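You operate a simulated robot arm through the tools that you are given. There is no shell and no other tool. Be economical: measure what you need, move in short steps, check, and stop when the job is done.

The job below is to be done with a simulated robot arm. You get a single attempt, and the scene is never put back.

TASK
Take the navy cloth and leave it on the work tabletop.

Only the result counts: the job must be done as asked and must still hold three seconds after the hand-in. Knocking over, shifting, dropping, spilling or breaking anything else fails it. Flat cloth is picked up by pressing the open fingertips on it (5 to 10 N) and closing them slowly along it; thin cloth reads only 2 to 8 mm in the jaws.

THE ROBOT
A 6-joint arm with a two-finger parallel gripper, fixed in place. Base frame: the origin is at the foot of the arm, x ahead of it, y to its left, z up. Lengths are in m, angles in degrees, forces in N, time in s.
Its first joint turns from -72.0 to 72.0 degrees. Payload 0.65 kg.
The tool frame sits at the grasp point between the pads (the TCP): z along the fingers, y along the line on which they close. The tips reach 0.025 m beyond it. Largest opening 0.076 m; finger width 0.018, thickness 0.01; the body of the gripper, 0.036 by 0.078 m, starts 0.045 m behind the TCP.
Orientation is told as [roll, pitch, yaw] about the base's x, y, z axes, in that order, counted from this pose: with the fingers straight down and closing along the base's y, the tool's x points along the base's -x, its y along +y and its z along -z.

THE INTERFACE
- The arm moves only by the tool arm_command. Its argument "plan" is one flat list of numbers, 6 for each row, row after row: the shift along the tool's x, y, z in units of 150 mm (1.0 is 150 mm), then the turn, a rotation vector about the tool's x, y, z in units of 45 degrees (1.0 is 45 degrees). In form: [tx, ty, tz, ax, ay, az, tx, ty, tz, ax, ay, az, ...]. A call has 1 to 8 rows; each row is the pose to reach, as a shift and turn from the pose commanded when the call began, along the tool's axes at that moment. "jaw" is the gripper command, from -1 (shut) to 1 (fully open), values between in proportion, set as the call begins (left out, the last holds). A call with a number of a shift or a turn outside -1 to 1 is refused whole. Each row takes 0.2 s and may step no farther than 0.05 m and 8.6 degrees from the row before; otherwise, or with a gripper value out of range, the whole call is refused. Where a pose cannot be reached the arm comes as near as it can. A force on the tool above 40 N (or 10 N above the force at the start of the call, whichever is more), or a blocked arm, ends the call early, and 0.2 s more pass. Each finger travels about 0.108 m/s and halts on what it meets, pressing with about 43 N; the grip force reading is that of the motor and also rises with nothing between the fingers. The clock runs only during rows and for 0.2 s after the last one: add rows that repeat a pose to give the fingers time. The reply holds the time, the measured pose of the TCP, the force on the tool along the base axes, the opening and the grip force, in the units named above and with some noise, and new pictures: "views" is both (left out), scene, wrist or none.
- Cameras (640 x 400 px; columns grow to the right, rows downward): "scene" is fixed at [0.0498, 0.2598, 0.4263]; the picture's right is [-0.85, -0.53, 0.00], its down [-0.20, 0.31, -0.93] and it looks along [0.49, -0.79, -0.37] (base axes); focal length 288 px, centre (320, 200). "wrist" rides on the gripper at [0.058, 0.011, -0.081] in the tool frame; the picture's right is [-0.18, 0.98, 0.00], its down [-0.75, -0.14, -0.64] and it looks along [-0.63, -0.12, 0.77] (tool axes); focal length 243 px, centre (320, 200). There is no depth. A picture from a camera that has moved, and an enlarged one, comes with that camera's place and axes in the base frame and with its lens.
- enlarge(camera, box): a new picture of the part [left, top, right, bottom] of that camera's present view, enlarged. It takes no simulated time.
- close_job(): hands the job in; it is judged then, once.

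Go step by step. Nothing tells you positions but the pictures and the camera data: compare them with the known pose of the tool, close in by small moves and look again before you grip or let go. The budget is 90 turns and 170 pictures, counting those below and the enlarged ones. Unless the task says otherwise, let go and move clear before handing in, and close with one line.

The tools are called after ">>>" as a command line: name --argument value ..., lists and objects as JSON in quotes. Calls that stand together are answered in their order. arm_command: Moves the arm, as the interface text tells. Its arguments: {"type":"object","properties":{"plan":{"type":"array","items":{"type":"number"}},"jaw":{"type":"number"},"views":{"type":"string","enum":["both","scene","wrist","none"]}},"required":["plan"]} The other tools are called the same way: enlarge (camera, box) takes an enlarged picture of a part of a camera's view; close_job () hands the job in.

At the start:

```text
clock: 0.0
ee_pos: [0.2634, -0.1178, 0.3414]
tool_rot: [0.0, -0.2, 0.1]
contact_force: [-0.3, -0.2, -0.2]
opening: 0.0759
grip_force: 0.1
```

scene: 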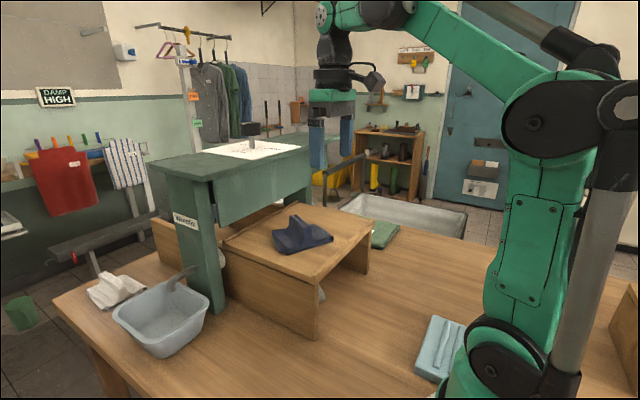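
wrist: 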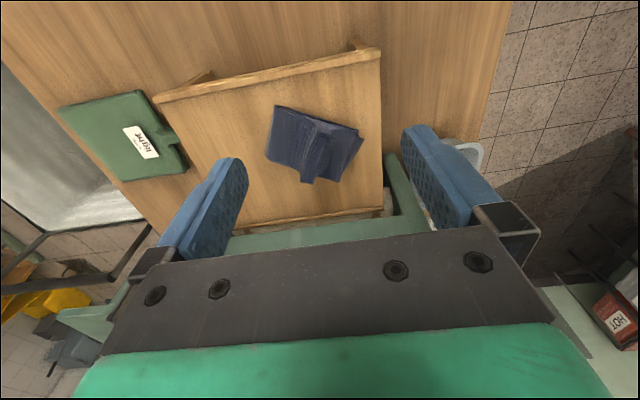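

The navy cloth lies on a small raised wooden board at about (0.34, -0.14, 0.15), next to a taller green stand. I'll enlarge the views to read the labels and work out which surface is the work tabletop.

>>> enlarge --camera "scene" --box '[140, 110, 380, 260]'

>>> enlarge --camera "scene" --box '[40, 190, 480, 400]'

>>> enlarge --camera "wrist" --box '[140, 20, 460, 240]'

```text
2.67 times, centred on (260, 185) of scene
camera zoom: at [0.0498, 0.2598, 0.4263], right [-0.85, -0.53, 0.0], down [-0.2, 0.31, -0.93], along [0.49, -0.79, -0.37], focal length 767 px, centre (480, 240)
```

zoom: 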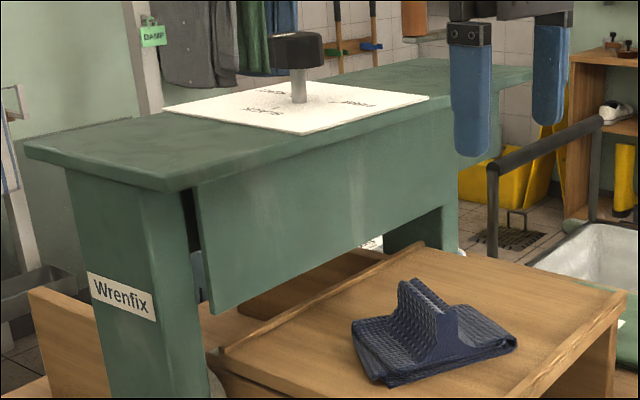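

```text
1.45 times, centred on (260, 295) of scene
camera zoom: at [0.0498, 0.2598, 0.4263], right [-0.85, -0.53, 0.0], down [-0.2, 0.31, -0.93], along [0.49, -0.79, -0.37], focal length 418 px, centre (407, 62)
```

zoom: 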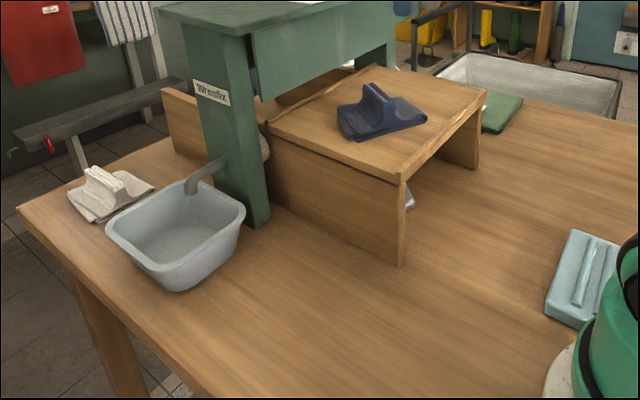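

```text
1.82 times, centred on (300, 130) of wrist
camera zoom: at [0.2046, -0.1059, 0.4202], right [0.18, 0.98, 0.0], down [0.75, -0.14, 0.65], along [0.63, -0.12, -0.76], focal length 441 px, centre (356, 327)
```

zoom: 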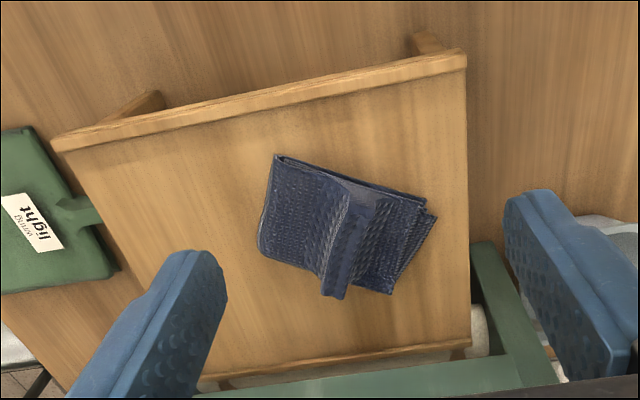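

The cloth has an upright fold that a normal pinch could take. Its board stands on the big wooden table, whose top is at about z=0.02 by triangulation. I'll look closer at the fold.

>>> enlarge --camera "scene" --box '[260, 200, 345, 265]'

>>> enlarge --camera "wrist" --box '[250, 90, 380, 200]'

```text
6.15 times, centred on (302, 232) of scene
camera zoom: at [0.0498, 0.2598, 0.4263], right [-0.85, -0.53, 0.0], down [-0.2, 0.31, -0.93], along [0.49, -0.79, -0.37], focal length 1770 px, centre (428, 0)
```

zoom: 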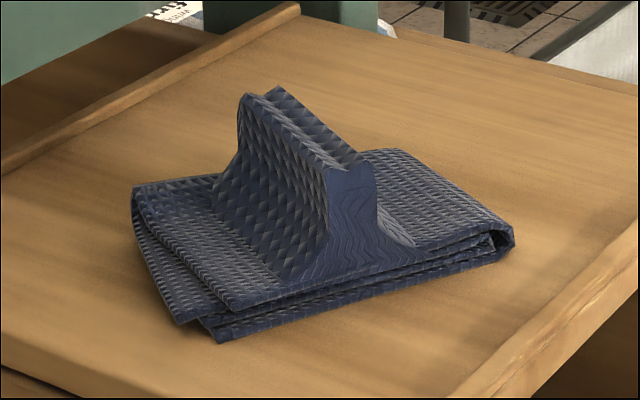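

```text
3.64 times, centred on (315, 145) of wrist
camera zoom: at [0.2046, -0.1059, 0.4202], right [0.18, 0.98, 0.0], down [0.75, -0.14, 0.65], along [0.63, -0.12, -0.76], focal length 882 px, centre (338, 400)
```

zoom: 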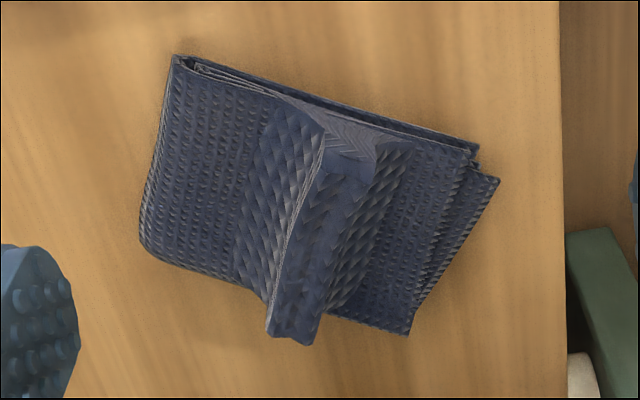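

The fold runs from about (0.315, -0.124) to (0.370, -0.153), with its top near z=0.183. I'll hover over its middle, yawed -27.6° so the fingers close across it, and check.

>>> arm_command --plan '[-0.132, -0.035, 0.1, 0, 0, 0.153, -0.264, -0.07, 0.25, 0, 0, 0.306, -0.395, -0.105, 0.4, 0, 0, 0.46, -0.527, -0.14, 0.533, 0, 0, 0.613, -0.527, -0.14, 0.533, 0, 0, 0.613]' --jaw 1

```text
clock: 1.2
ee_pos: [0.3425, -0.1379, 0.2598]
tool_rot: [0.1, -0.1, -27.6]
contact_force: [0.6, -0.9, 0.1]
opening: 0.0757
grip_force: 0.1
camera wrist: at [0.2947, -0.1006, 0.34], right [0.62, 0.79, 0.0], down [0.6, -0.47, 0.64], along [0.51, -0.4, -0.76], focal length 243 px, centre (320, 200)
```

scene: 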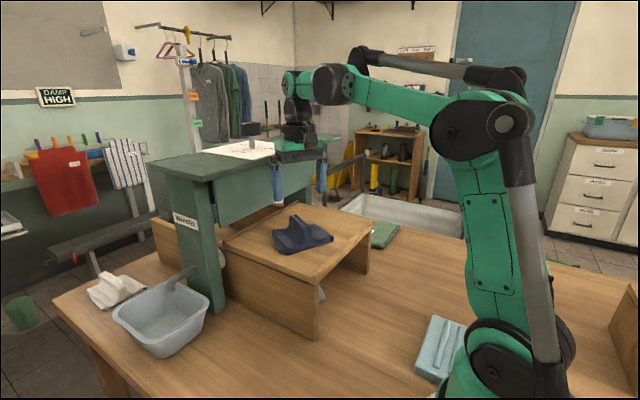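
wrist: 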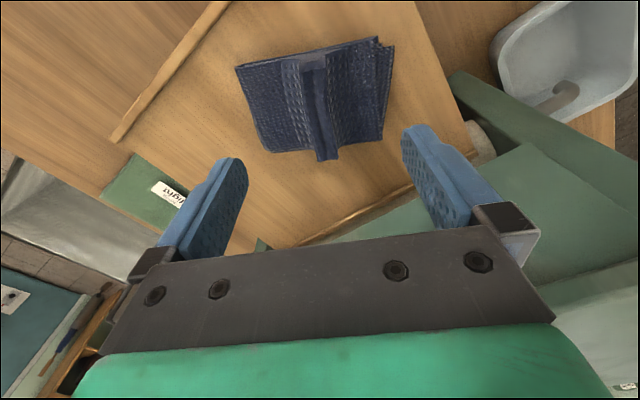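

The hover is centred over the fold and lined up with it. I'll lower the tool so the pads straddle the fold.

>>> arm_command --plan '[0, 0, 0.15, 0, 0, 0, 0, 0, 0.3, 0, 0, 0, 0, 0, 0.4, 0, 0, 0, 0, 0, 0.48, 0, 0, 0, 0, 0, 0.48, 0, 0, 0]'

>>> enlarge --camera "scene" --box '[220, 160, 380, 270]'

```text
clock: 2.4
ee_pos: [0.344, -0.1379, 0.1877]
tool_rot: [0.1, 0.0, -27.4]
contact_force: [-0.4, 0.6, -0.6]
opening: 0.0759
grip_force: 0.1
camera wrist: at [0.2949, -0.1006, 0.2685], right [0.62, 0.79, 0.0], down [0.6, -0.47, 0.64], along [0.51, -0.4, -0.76], focal length 243 px, centre (320, 200)
```

scene: 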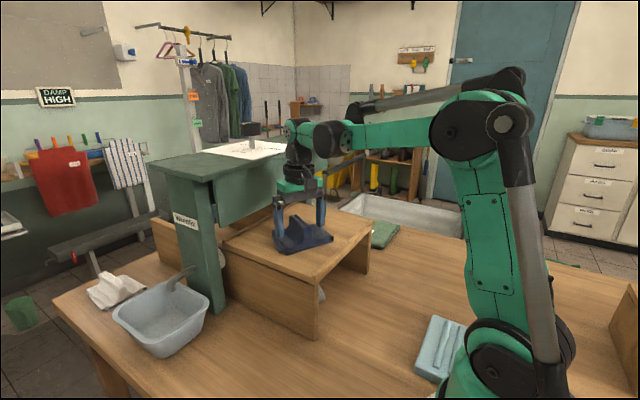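
wrist: 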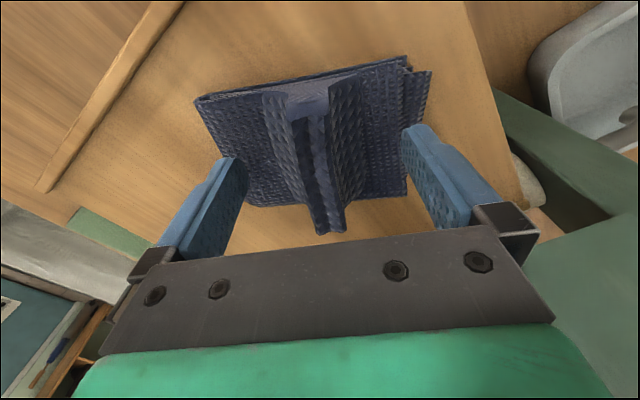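

```text
3.64 times, centred on (300, 215) of scene
camera zoom: at [0.0498, 0.2598, 0.4263], right [-0.85, -0.53, 0.0], down [-0.2, 0.31, -0.93], along [0.49, -0.79, -0.37], focal length 1046 px, centre (393, 146)
```

zoom: 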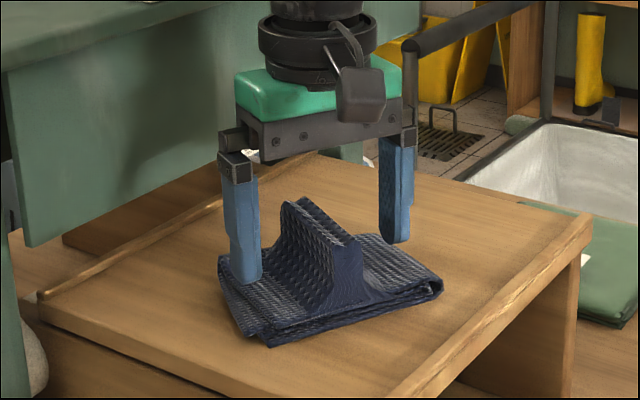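

The pads straddle the fold well. I'll drop 4 mm and close.

>>> arm_command --plan '[0, 0, 0.027, 0, 0, 0, 0, 0, 0.027, 0, 0, 0, 0, 0, 0.027, 0, 0, 0, 0, 0, 0.027, 0, 0, 0]' --jaw -1 --views "wrist"

>>> enlarge --camera "scene" --box '[220, 160, 380, 270]'

```text
clock: 3.4
ee_pos: [0.3422, -0.1378, 0.1844]
tool_rot: [0.2, -0.2, -27.5]
contact_force: [0.1, 0.9, 38.0]
opening: 0.0153
grip_force: 34.8
camera wrist: at [0.2953, -0.1006, 0.2651], right [0.62, 0.79, 0.0], down [0.6, -0.47, 0.64], along [0.51, -0.4, -0.76], focal length 243 px, centre (320, 200)
```

wrist: 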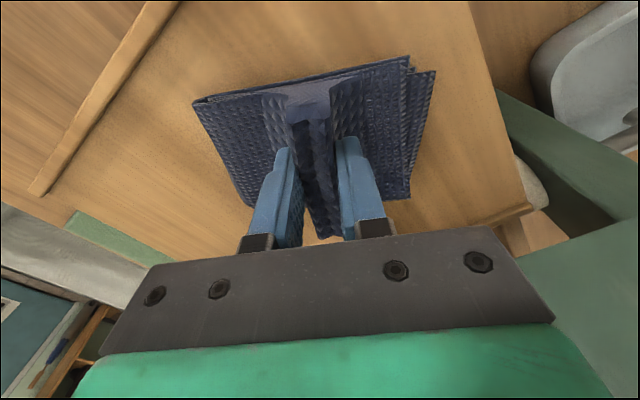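

```text
3.64 times, centred on (300, 215) of scene
camera zoom: at [0.0497, 0.2598, 0.4263], right [-0.85, -0.53, 0.0], down [-0.2, 0.31, -0.93], along [0.49, -0.79, -0.37], focal length 1046 px, centre (393, 146)
```

zoom: 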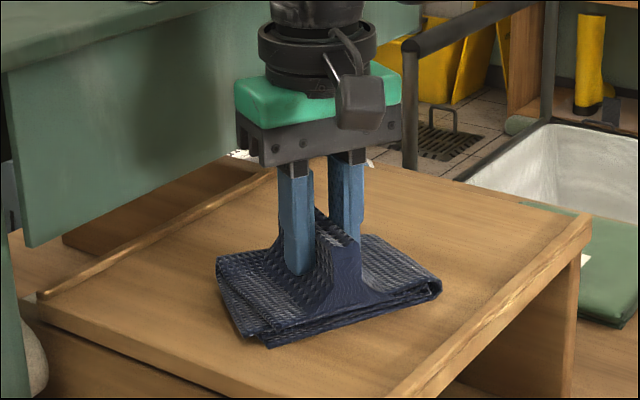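

The fold is gripped at 15 mm, with the tips pressing down on its flared base. I'll lift gently and see whether the cloth comes along.

>>> arm_command --plan '[0, 0, -0.03, 0, 0, 0, 0, 0, -0.08, 0, 0, 0, 0, 0, -0.16, 0, 0, 0, 0, 0, -0.25, 0, 0, 0, 0, 0, -0.35, 0, 0, 0, 0, 0, -0.35, 0, 0, 0]'

```text
clock: 4.8
ee_pos: [0.343, -0.1371, 0.2356]
tool_rot: [0.1, -0.1, -27.5]
contact_force: [-1.1, 0.1, 0.3]
opening: 0.0151
grip_force: 33.8
camera wrist: at [0.2955, -0.1006, 0.317], right [0.62, 0.79, 0.0], down [0.6, -0.47, 0.64], along [0.51, -0.4, -0.76], focal length 243 px, centre (320, 200)
```

scene: 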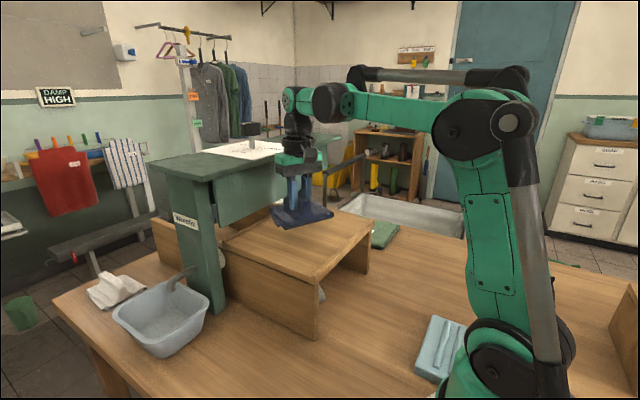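
wrist: 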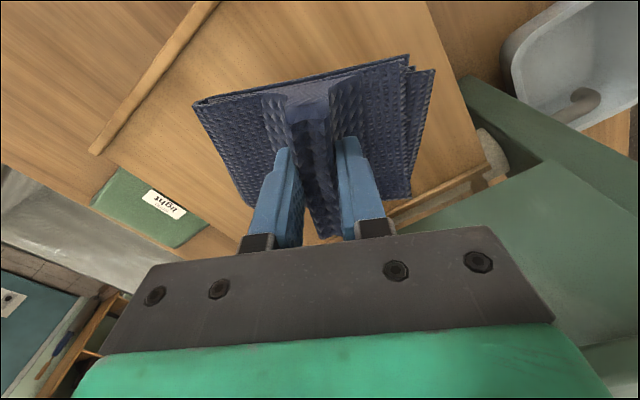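

The cloth is held and clear of the board. I'll carry it to the free table area near (0.30, 0.05), between the board and the basin, and turn the yaw back to 0.

>>> arm_command --plan '[0.138, 0.162, 0, 0, 0, -0.102, 0.277, 0.324, 0, 0, 0, -0.204, 0.415, 0.487, 0, 0, 0, -0.306, 0.553, 0.649, 0, 0, 0, -0.408, 0.692, 0.811, 0, 0, 0, -0.51, 0.83, 0.973, 0, 0, 0, -0.612, 0.83, 0.973, 0, 0, 0, -0.612]'

```text
clock: 6.4
ee_pos: [0.2996, 0.0481, 0.2373]
tool_rot: [0.0, -0.3, 0.1]
contact_force: [-0.2, -0.1, 0.2]
opening: 0.0151
grip_force: 34.4
camera wrist: at [0.2402, 0.0606, 0.3165], right [0.18, 0.98, 0.0], down [0.75, -0.14, 0.65], along [0.63, -0.12, -0.76], focal length 243 px, centre (320, 200)
```

scene: 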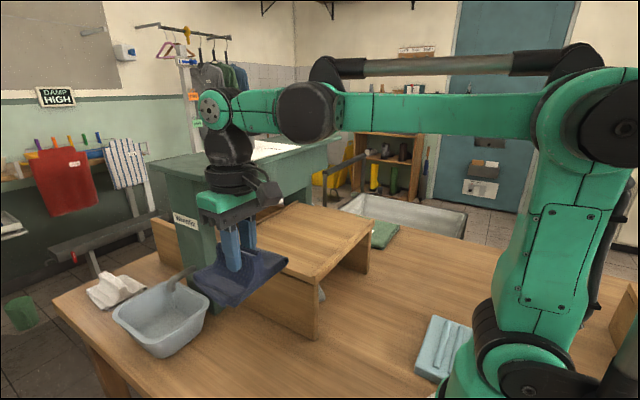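
wrist: 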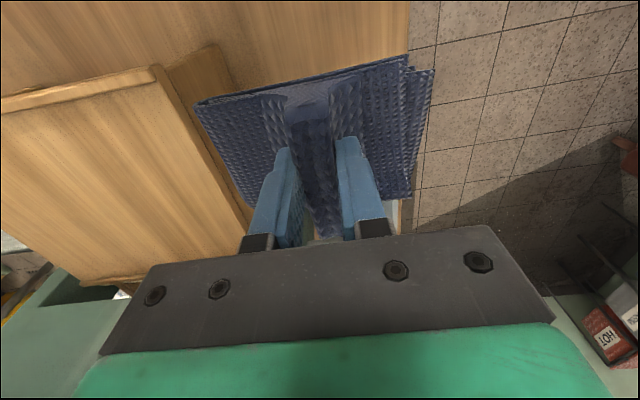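

The table edge is at about y=0.148, the basin starts at x≥0.41 and the board's edge is at y≈-0.06, so the spot is clear. I'll lower most of the way.

>>> arm_command --plan '[0, 0, 0.15, 0, 0, 0, 0, 0, 0.33, 0, 0, 0, 0, 0, 0.5, 0, 0, 0, 0, 0, 0.66, 0, 0, 0, 0, 0, 0.8, 0, 0, 0, 0, 0, 0.9, 0, 0, 0, 0, 0, 0.9, 0, 0, 0]'

>>> enlarge --camera "scene" --box '[100, 180, 420, 400]'

```text
clock: 8.0
ee_pos: [0.3016, 0.0494, 0.1022]
tool_rot: [0.1, -0.2, 0.0]
contact_force: [0.6, -0.5, -0.5]
opening: 0.0151
grip_force: 34.5
camera wrist: at [0.2413, 0.0604, 0.182], right [0.18, 0.98, 0.0], down [0.75, -0.14, 0.65], along [0.63, -0.12, -0.76], focal length 243 px, centre (320, 200)
```

scene: 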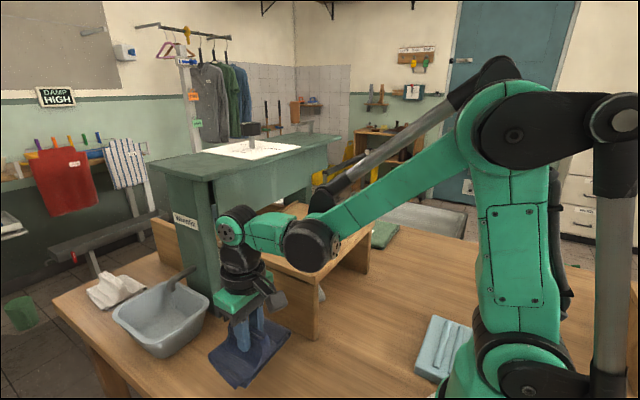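
wrist: 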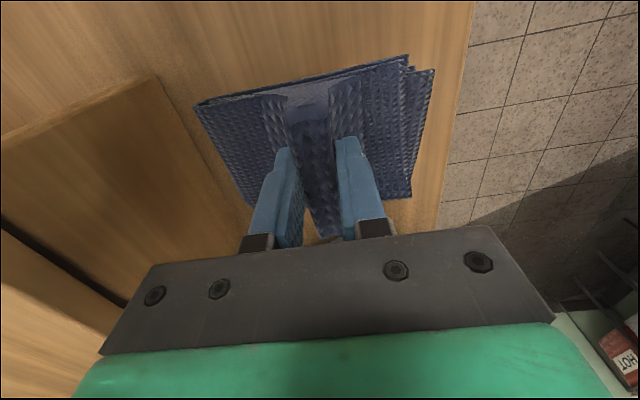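

```text
1.82 times, centred on (260, 290) of scene
camera zoom: at [0.0498, 0.2598, 0.4263], right [-0.85, -0.53, 0.0], down [-0.2, 0.31, -0.93], along [0.49, -0.79, -0.37], focal length 523 px, centre (429, 36)
```

zoom: 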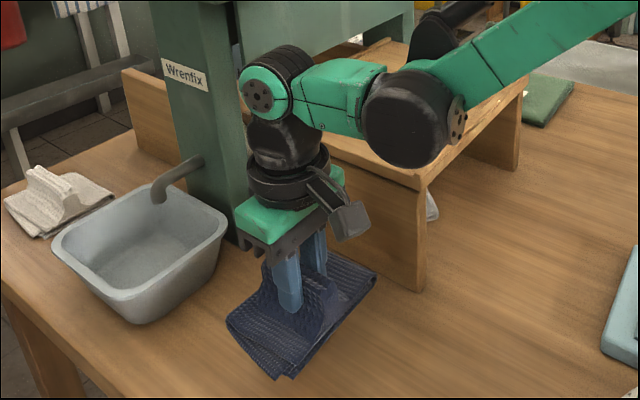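

The cloth is a few centimetres above the table with clear space around it. I'll lower in small steps until it touches.

>>> arm_command --plan '[0, 0, 0.08, 0, 0, 0, 0, 0, 0.15, 0, 0, 0, 0, 0, 0.2, 0, 0, 0, 0, 0, 0.24, 0, 0, 0, 0, 0, 0.24, 0, 0, 0]'

>>> enlarge --camera "scene" --box '[160, 260, 360, 400]'

```text
clock: 9.2
ee_pos: [0.3008, 0.0495, 0.0662]
tool_rot: [0.1, -0.2, -0.1]
contact_force: [-0.1, 0.2, -0.1]
opening: 0.0151
grip_force: 34.3
camera wrist: at [0.2417, 0.06, 0.146], right [0.18, 0.98, 0.0], down [0.75, -0.14, 0.65], along [0.63, -0.12, -0.76], focal length 243 px, centre (320, 200)
```

scene: 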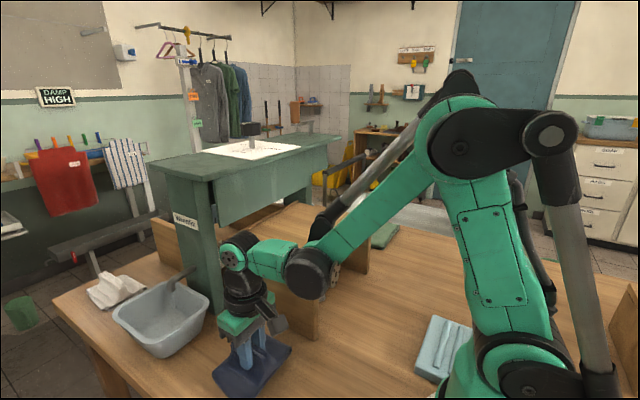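
wrist: 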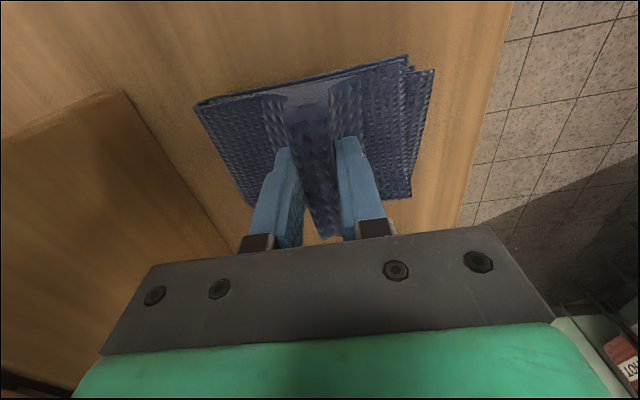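

```text
2.86 times, centred on (260, 330) of scene
camera zoom: at [0.0498, 0.2598, 0.4263], right [-0.85, -0.53, 0.0], down [-0.2, 0.31, -0.93], along [0.49, -0.79, -0.37], focal length 822 px, centre (491, -171)
```

zoom: 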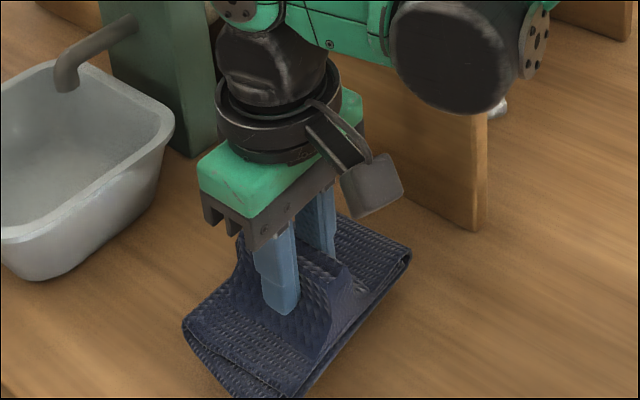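

There's no contact yet, so I'll go on down in small steps and watch the force.

>>> arm_command --plan '[0, 0, 0.03, 0, 0, 0, 0, 0, 0.06, 0, 0, 0, 0, 0, 0.09, 0, 0, 0, 0, 0, 0.12, 0, 0, 0, 0, 0, 0.12, 0, 0, 0]' --views "none"

```text
clock: 10.4
ee_pos: [0.3012, 0.0482, 0.048]
tool_rot: [0.1, -0.2, 0.0]
contact_force: [-0.4, 0.1, -0.3]
opening: 0.0148
grip_force: 34.5
```

>>> arm_command --plan '[0, 0, 0.02, 0, 0, 0, 0, 0, 0.04, 0, 0, 0, 0, 0, 0.06, 0, 0, 0, 0, 0, 0.06, 0, 0, 0]'

>>> enlarge --camera "scene" --box '[160, 260, 360, 400]'

```text
clock: 10.9
ee_pos: [0.3007, 0.0479, 0.0441]
tool_rot: [0.0, 0.0, 0.1]
contact_force: [-1.4, -0.1, 30.0]
opening: 0.0151
grip_force: 34.6
stopped in row 2: the force on the tool passed its limit (the readings are from after the stop); the commanded pose is now the measured one
camera wrist: at [0.2417, 0.0603, 0.1252], right [0.18, 0.98, 0.0], down [0.75, -0.14, 0.64], along [0.63, -0.12, -0.76], focal length 243 px, centre (320, 200)
```

scene: 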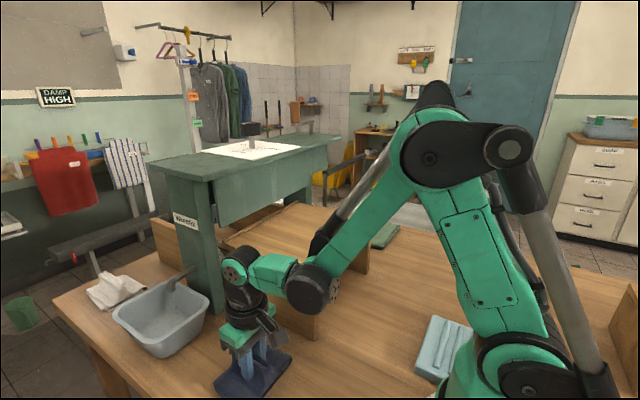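
wrist: 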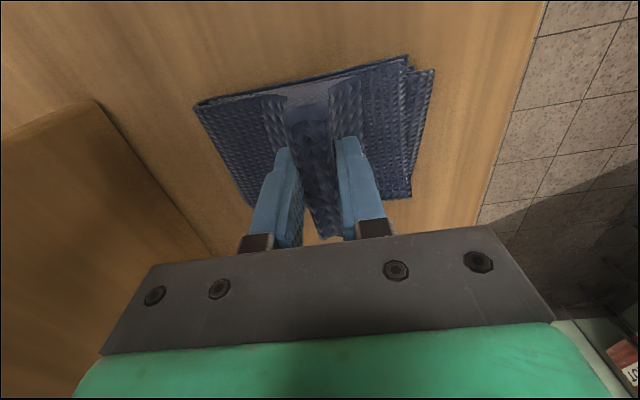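

```text
2.86 times, centred on (260, 330) of scene
camera zoom: at [0.0498, 0.2598, 0.4263], right [-0.85, -0.53, 0.0], down [-0.2, 0.31, -0.93], along [0.49, -0.79, -0.37], focal length 822 px, centre (491, -171)
```

zoom: 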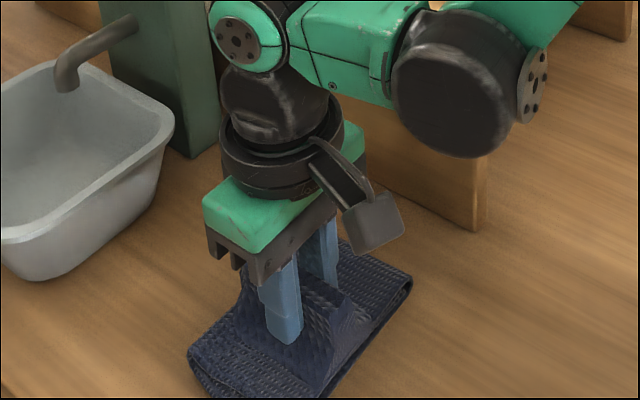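

The cloth now rests on the tabletop, with contact at TCP z=0.044. I'll open the jaw and then back straight up.

>>> arm_command --plan '[0, 0, -0.007, 0, 0, 0, 0, 0, -0.007, 0, 0, 0, 0, 0, -0.007, 0, 0, 0]' --jaw 0.6 --views "wrist"

>>> arm_command --plan '[0, 0, -0.06, 0, 0, 0, 0, 0, -0.15, 0, 0, 0, 0, 0, -0.3, 0, 0, 0, 0, 0, -0.5, 0, 0, 0, 0, 0, -0.7, 0, 0, 0, 0, 0, -0.9, 0, 0, 0, 0, 0, -0.9, 0, 0, 0]'

>>> enlarge --camera "scene" --box '[100, 200, 400, 400]'

```text
clock: 11.7
ee_pos: [0.3015, 0.0486, 0.0453]
tool_rot: [0.0, -0.1, -0.1]
contact_force: [-0.8, 0.0, 0.3]
opening: 0.0605
grip_force: 0.0
camera wrist: at [0.2417, 0.0602, 0.126], right [0.18, 0.98, 0.0], down [0.75, -0.14, 0.64], along [0.63, -0.12, -0.76], focal length 243 px, centre (320, 200)
```

wrist: 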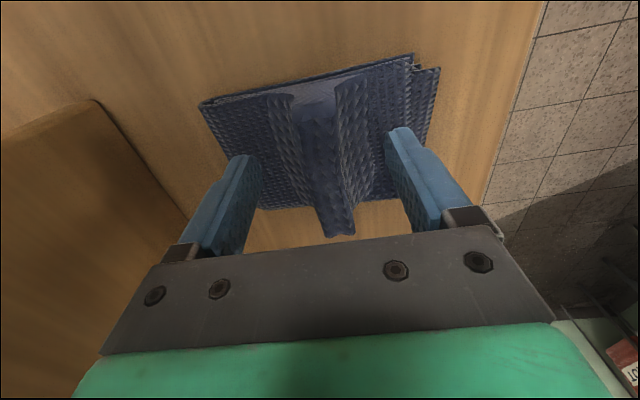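

```text
clock: 13.3
ee_pos: [0.2997, 0.0489, 0.1813]
tool_rot: [0.1, 0.0, -0.1]
contact_force: [0.2, -0.1, -0.7]
opening: 0.0607
grip_force: 0.0
camera wrist: at [0.2407, 0.0601, 0.2614], right [0.18, 0.98, 0.0], down [0.75, -0.14, 0.64], along [0.63, -0.12, -0.76], focal length 243 px, centre (320, 200)
```

scene: 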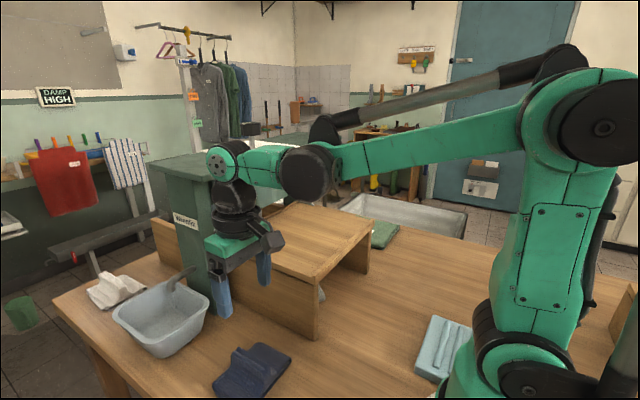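
wrist: 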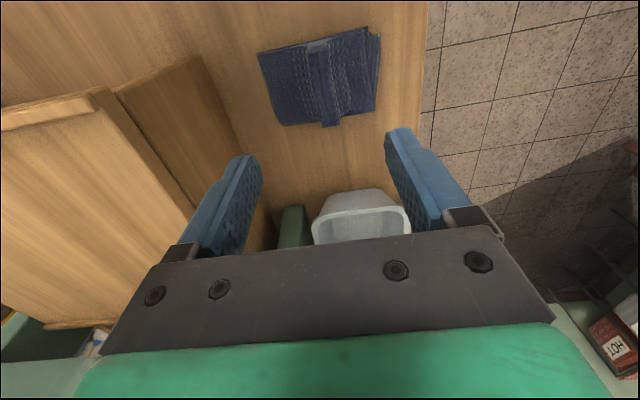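

```text
2.00 times, centred on (250, 300) of scene
camera zoom: at [0.0498, 0.2598, 0.4263], right [-0.85, -0.53, 0.0], down [-0.2, 0.31, -0.93], along [0.49, -0.79, -0.37], focal length 575 px, centre (460, 0)
```

zoom: 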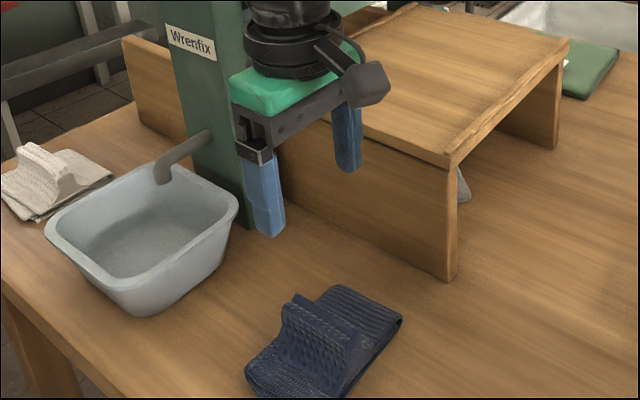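

The navy cloth is flat on the wooden tabletop, away from the table edge. The gripper is clear and nothing else has moved, so I'm handing in.

>>> close_job

```text
The job is handed in.
```

The navy cloth is on the work tabletop, released, with the gripper moved clear and nothing else disturbed.
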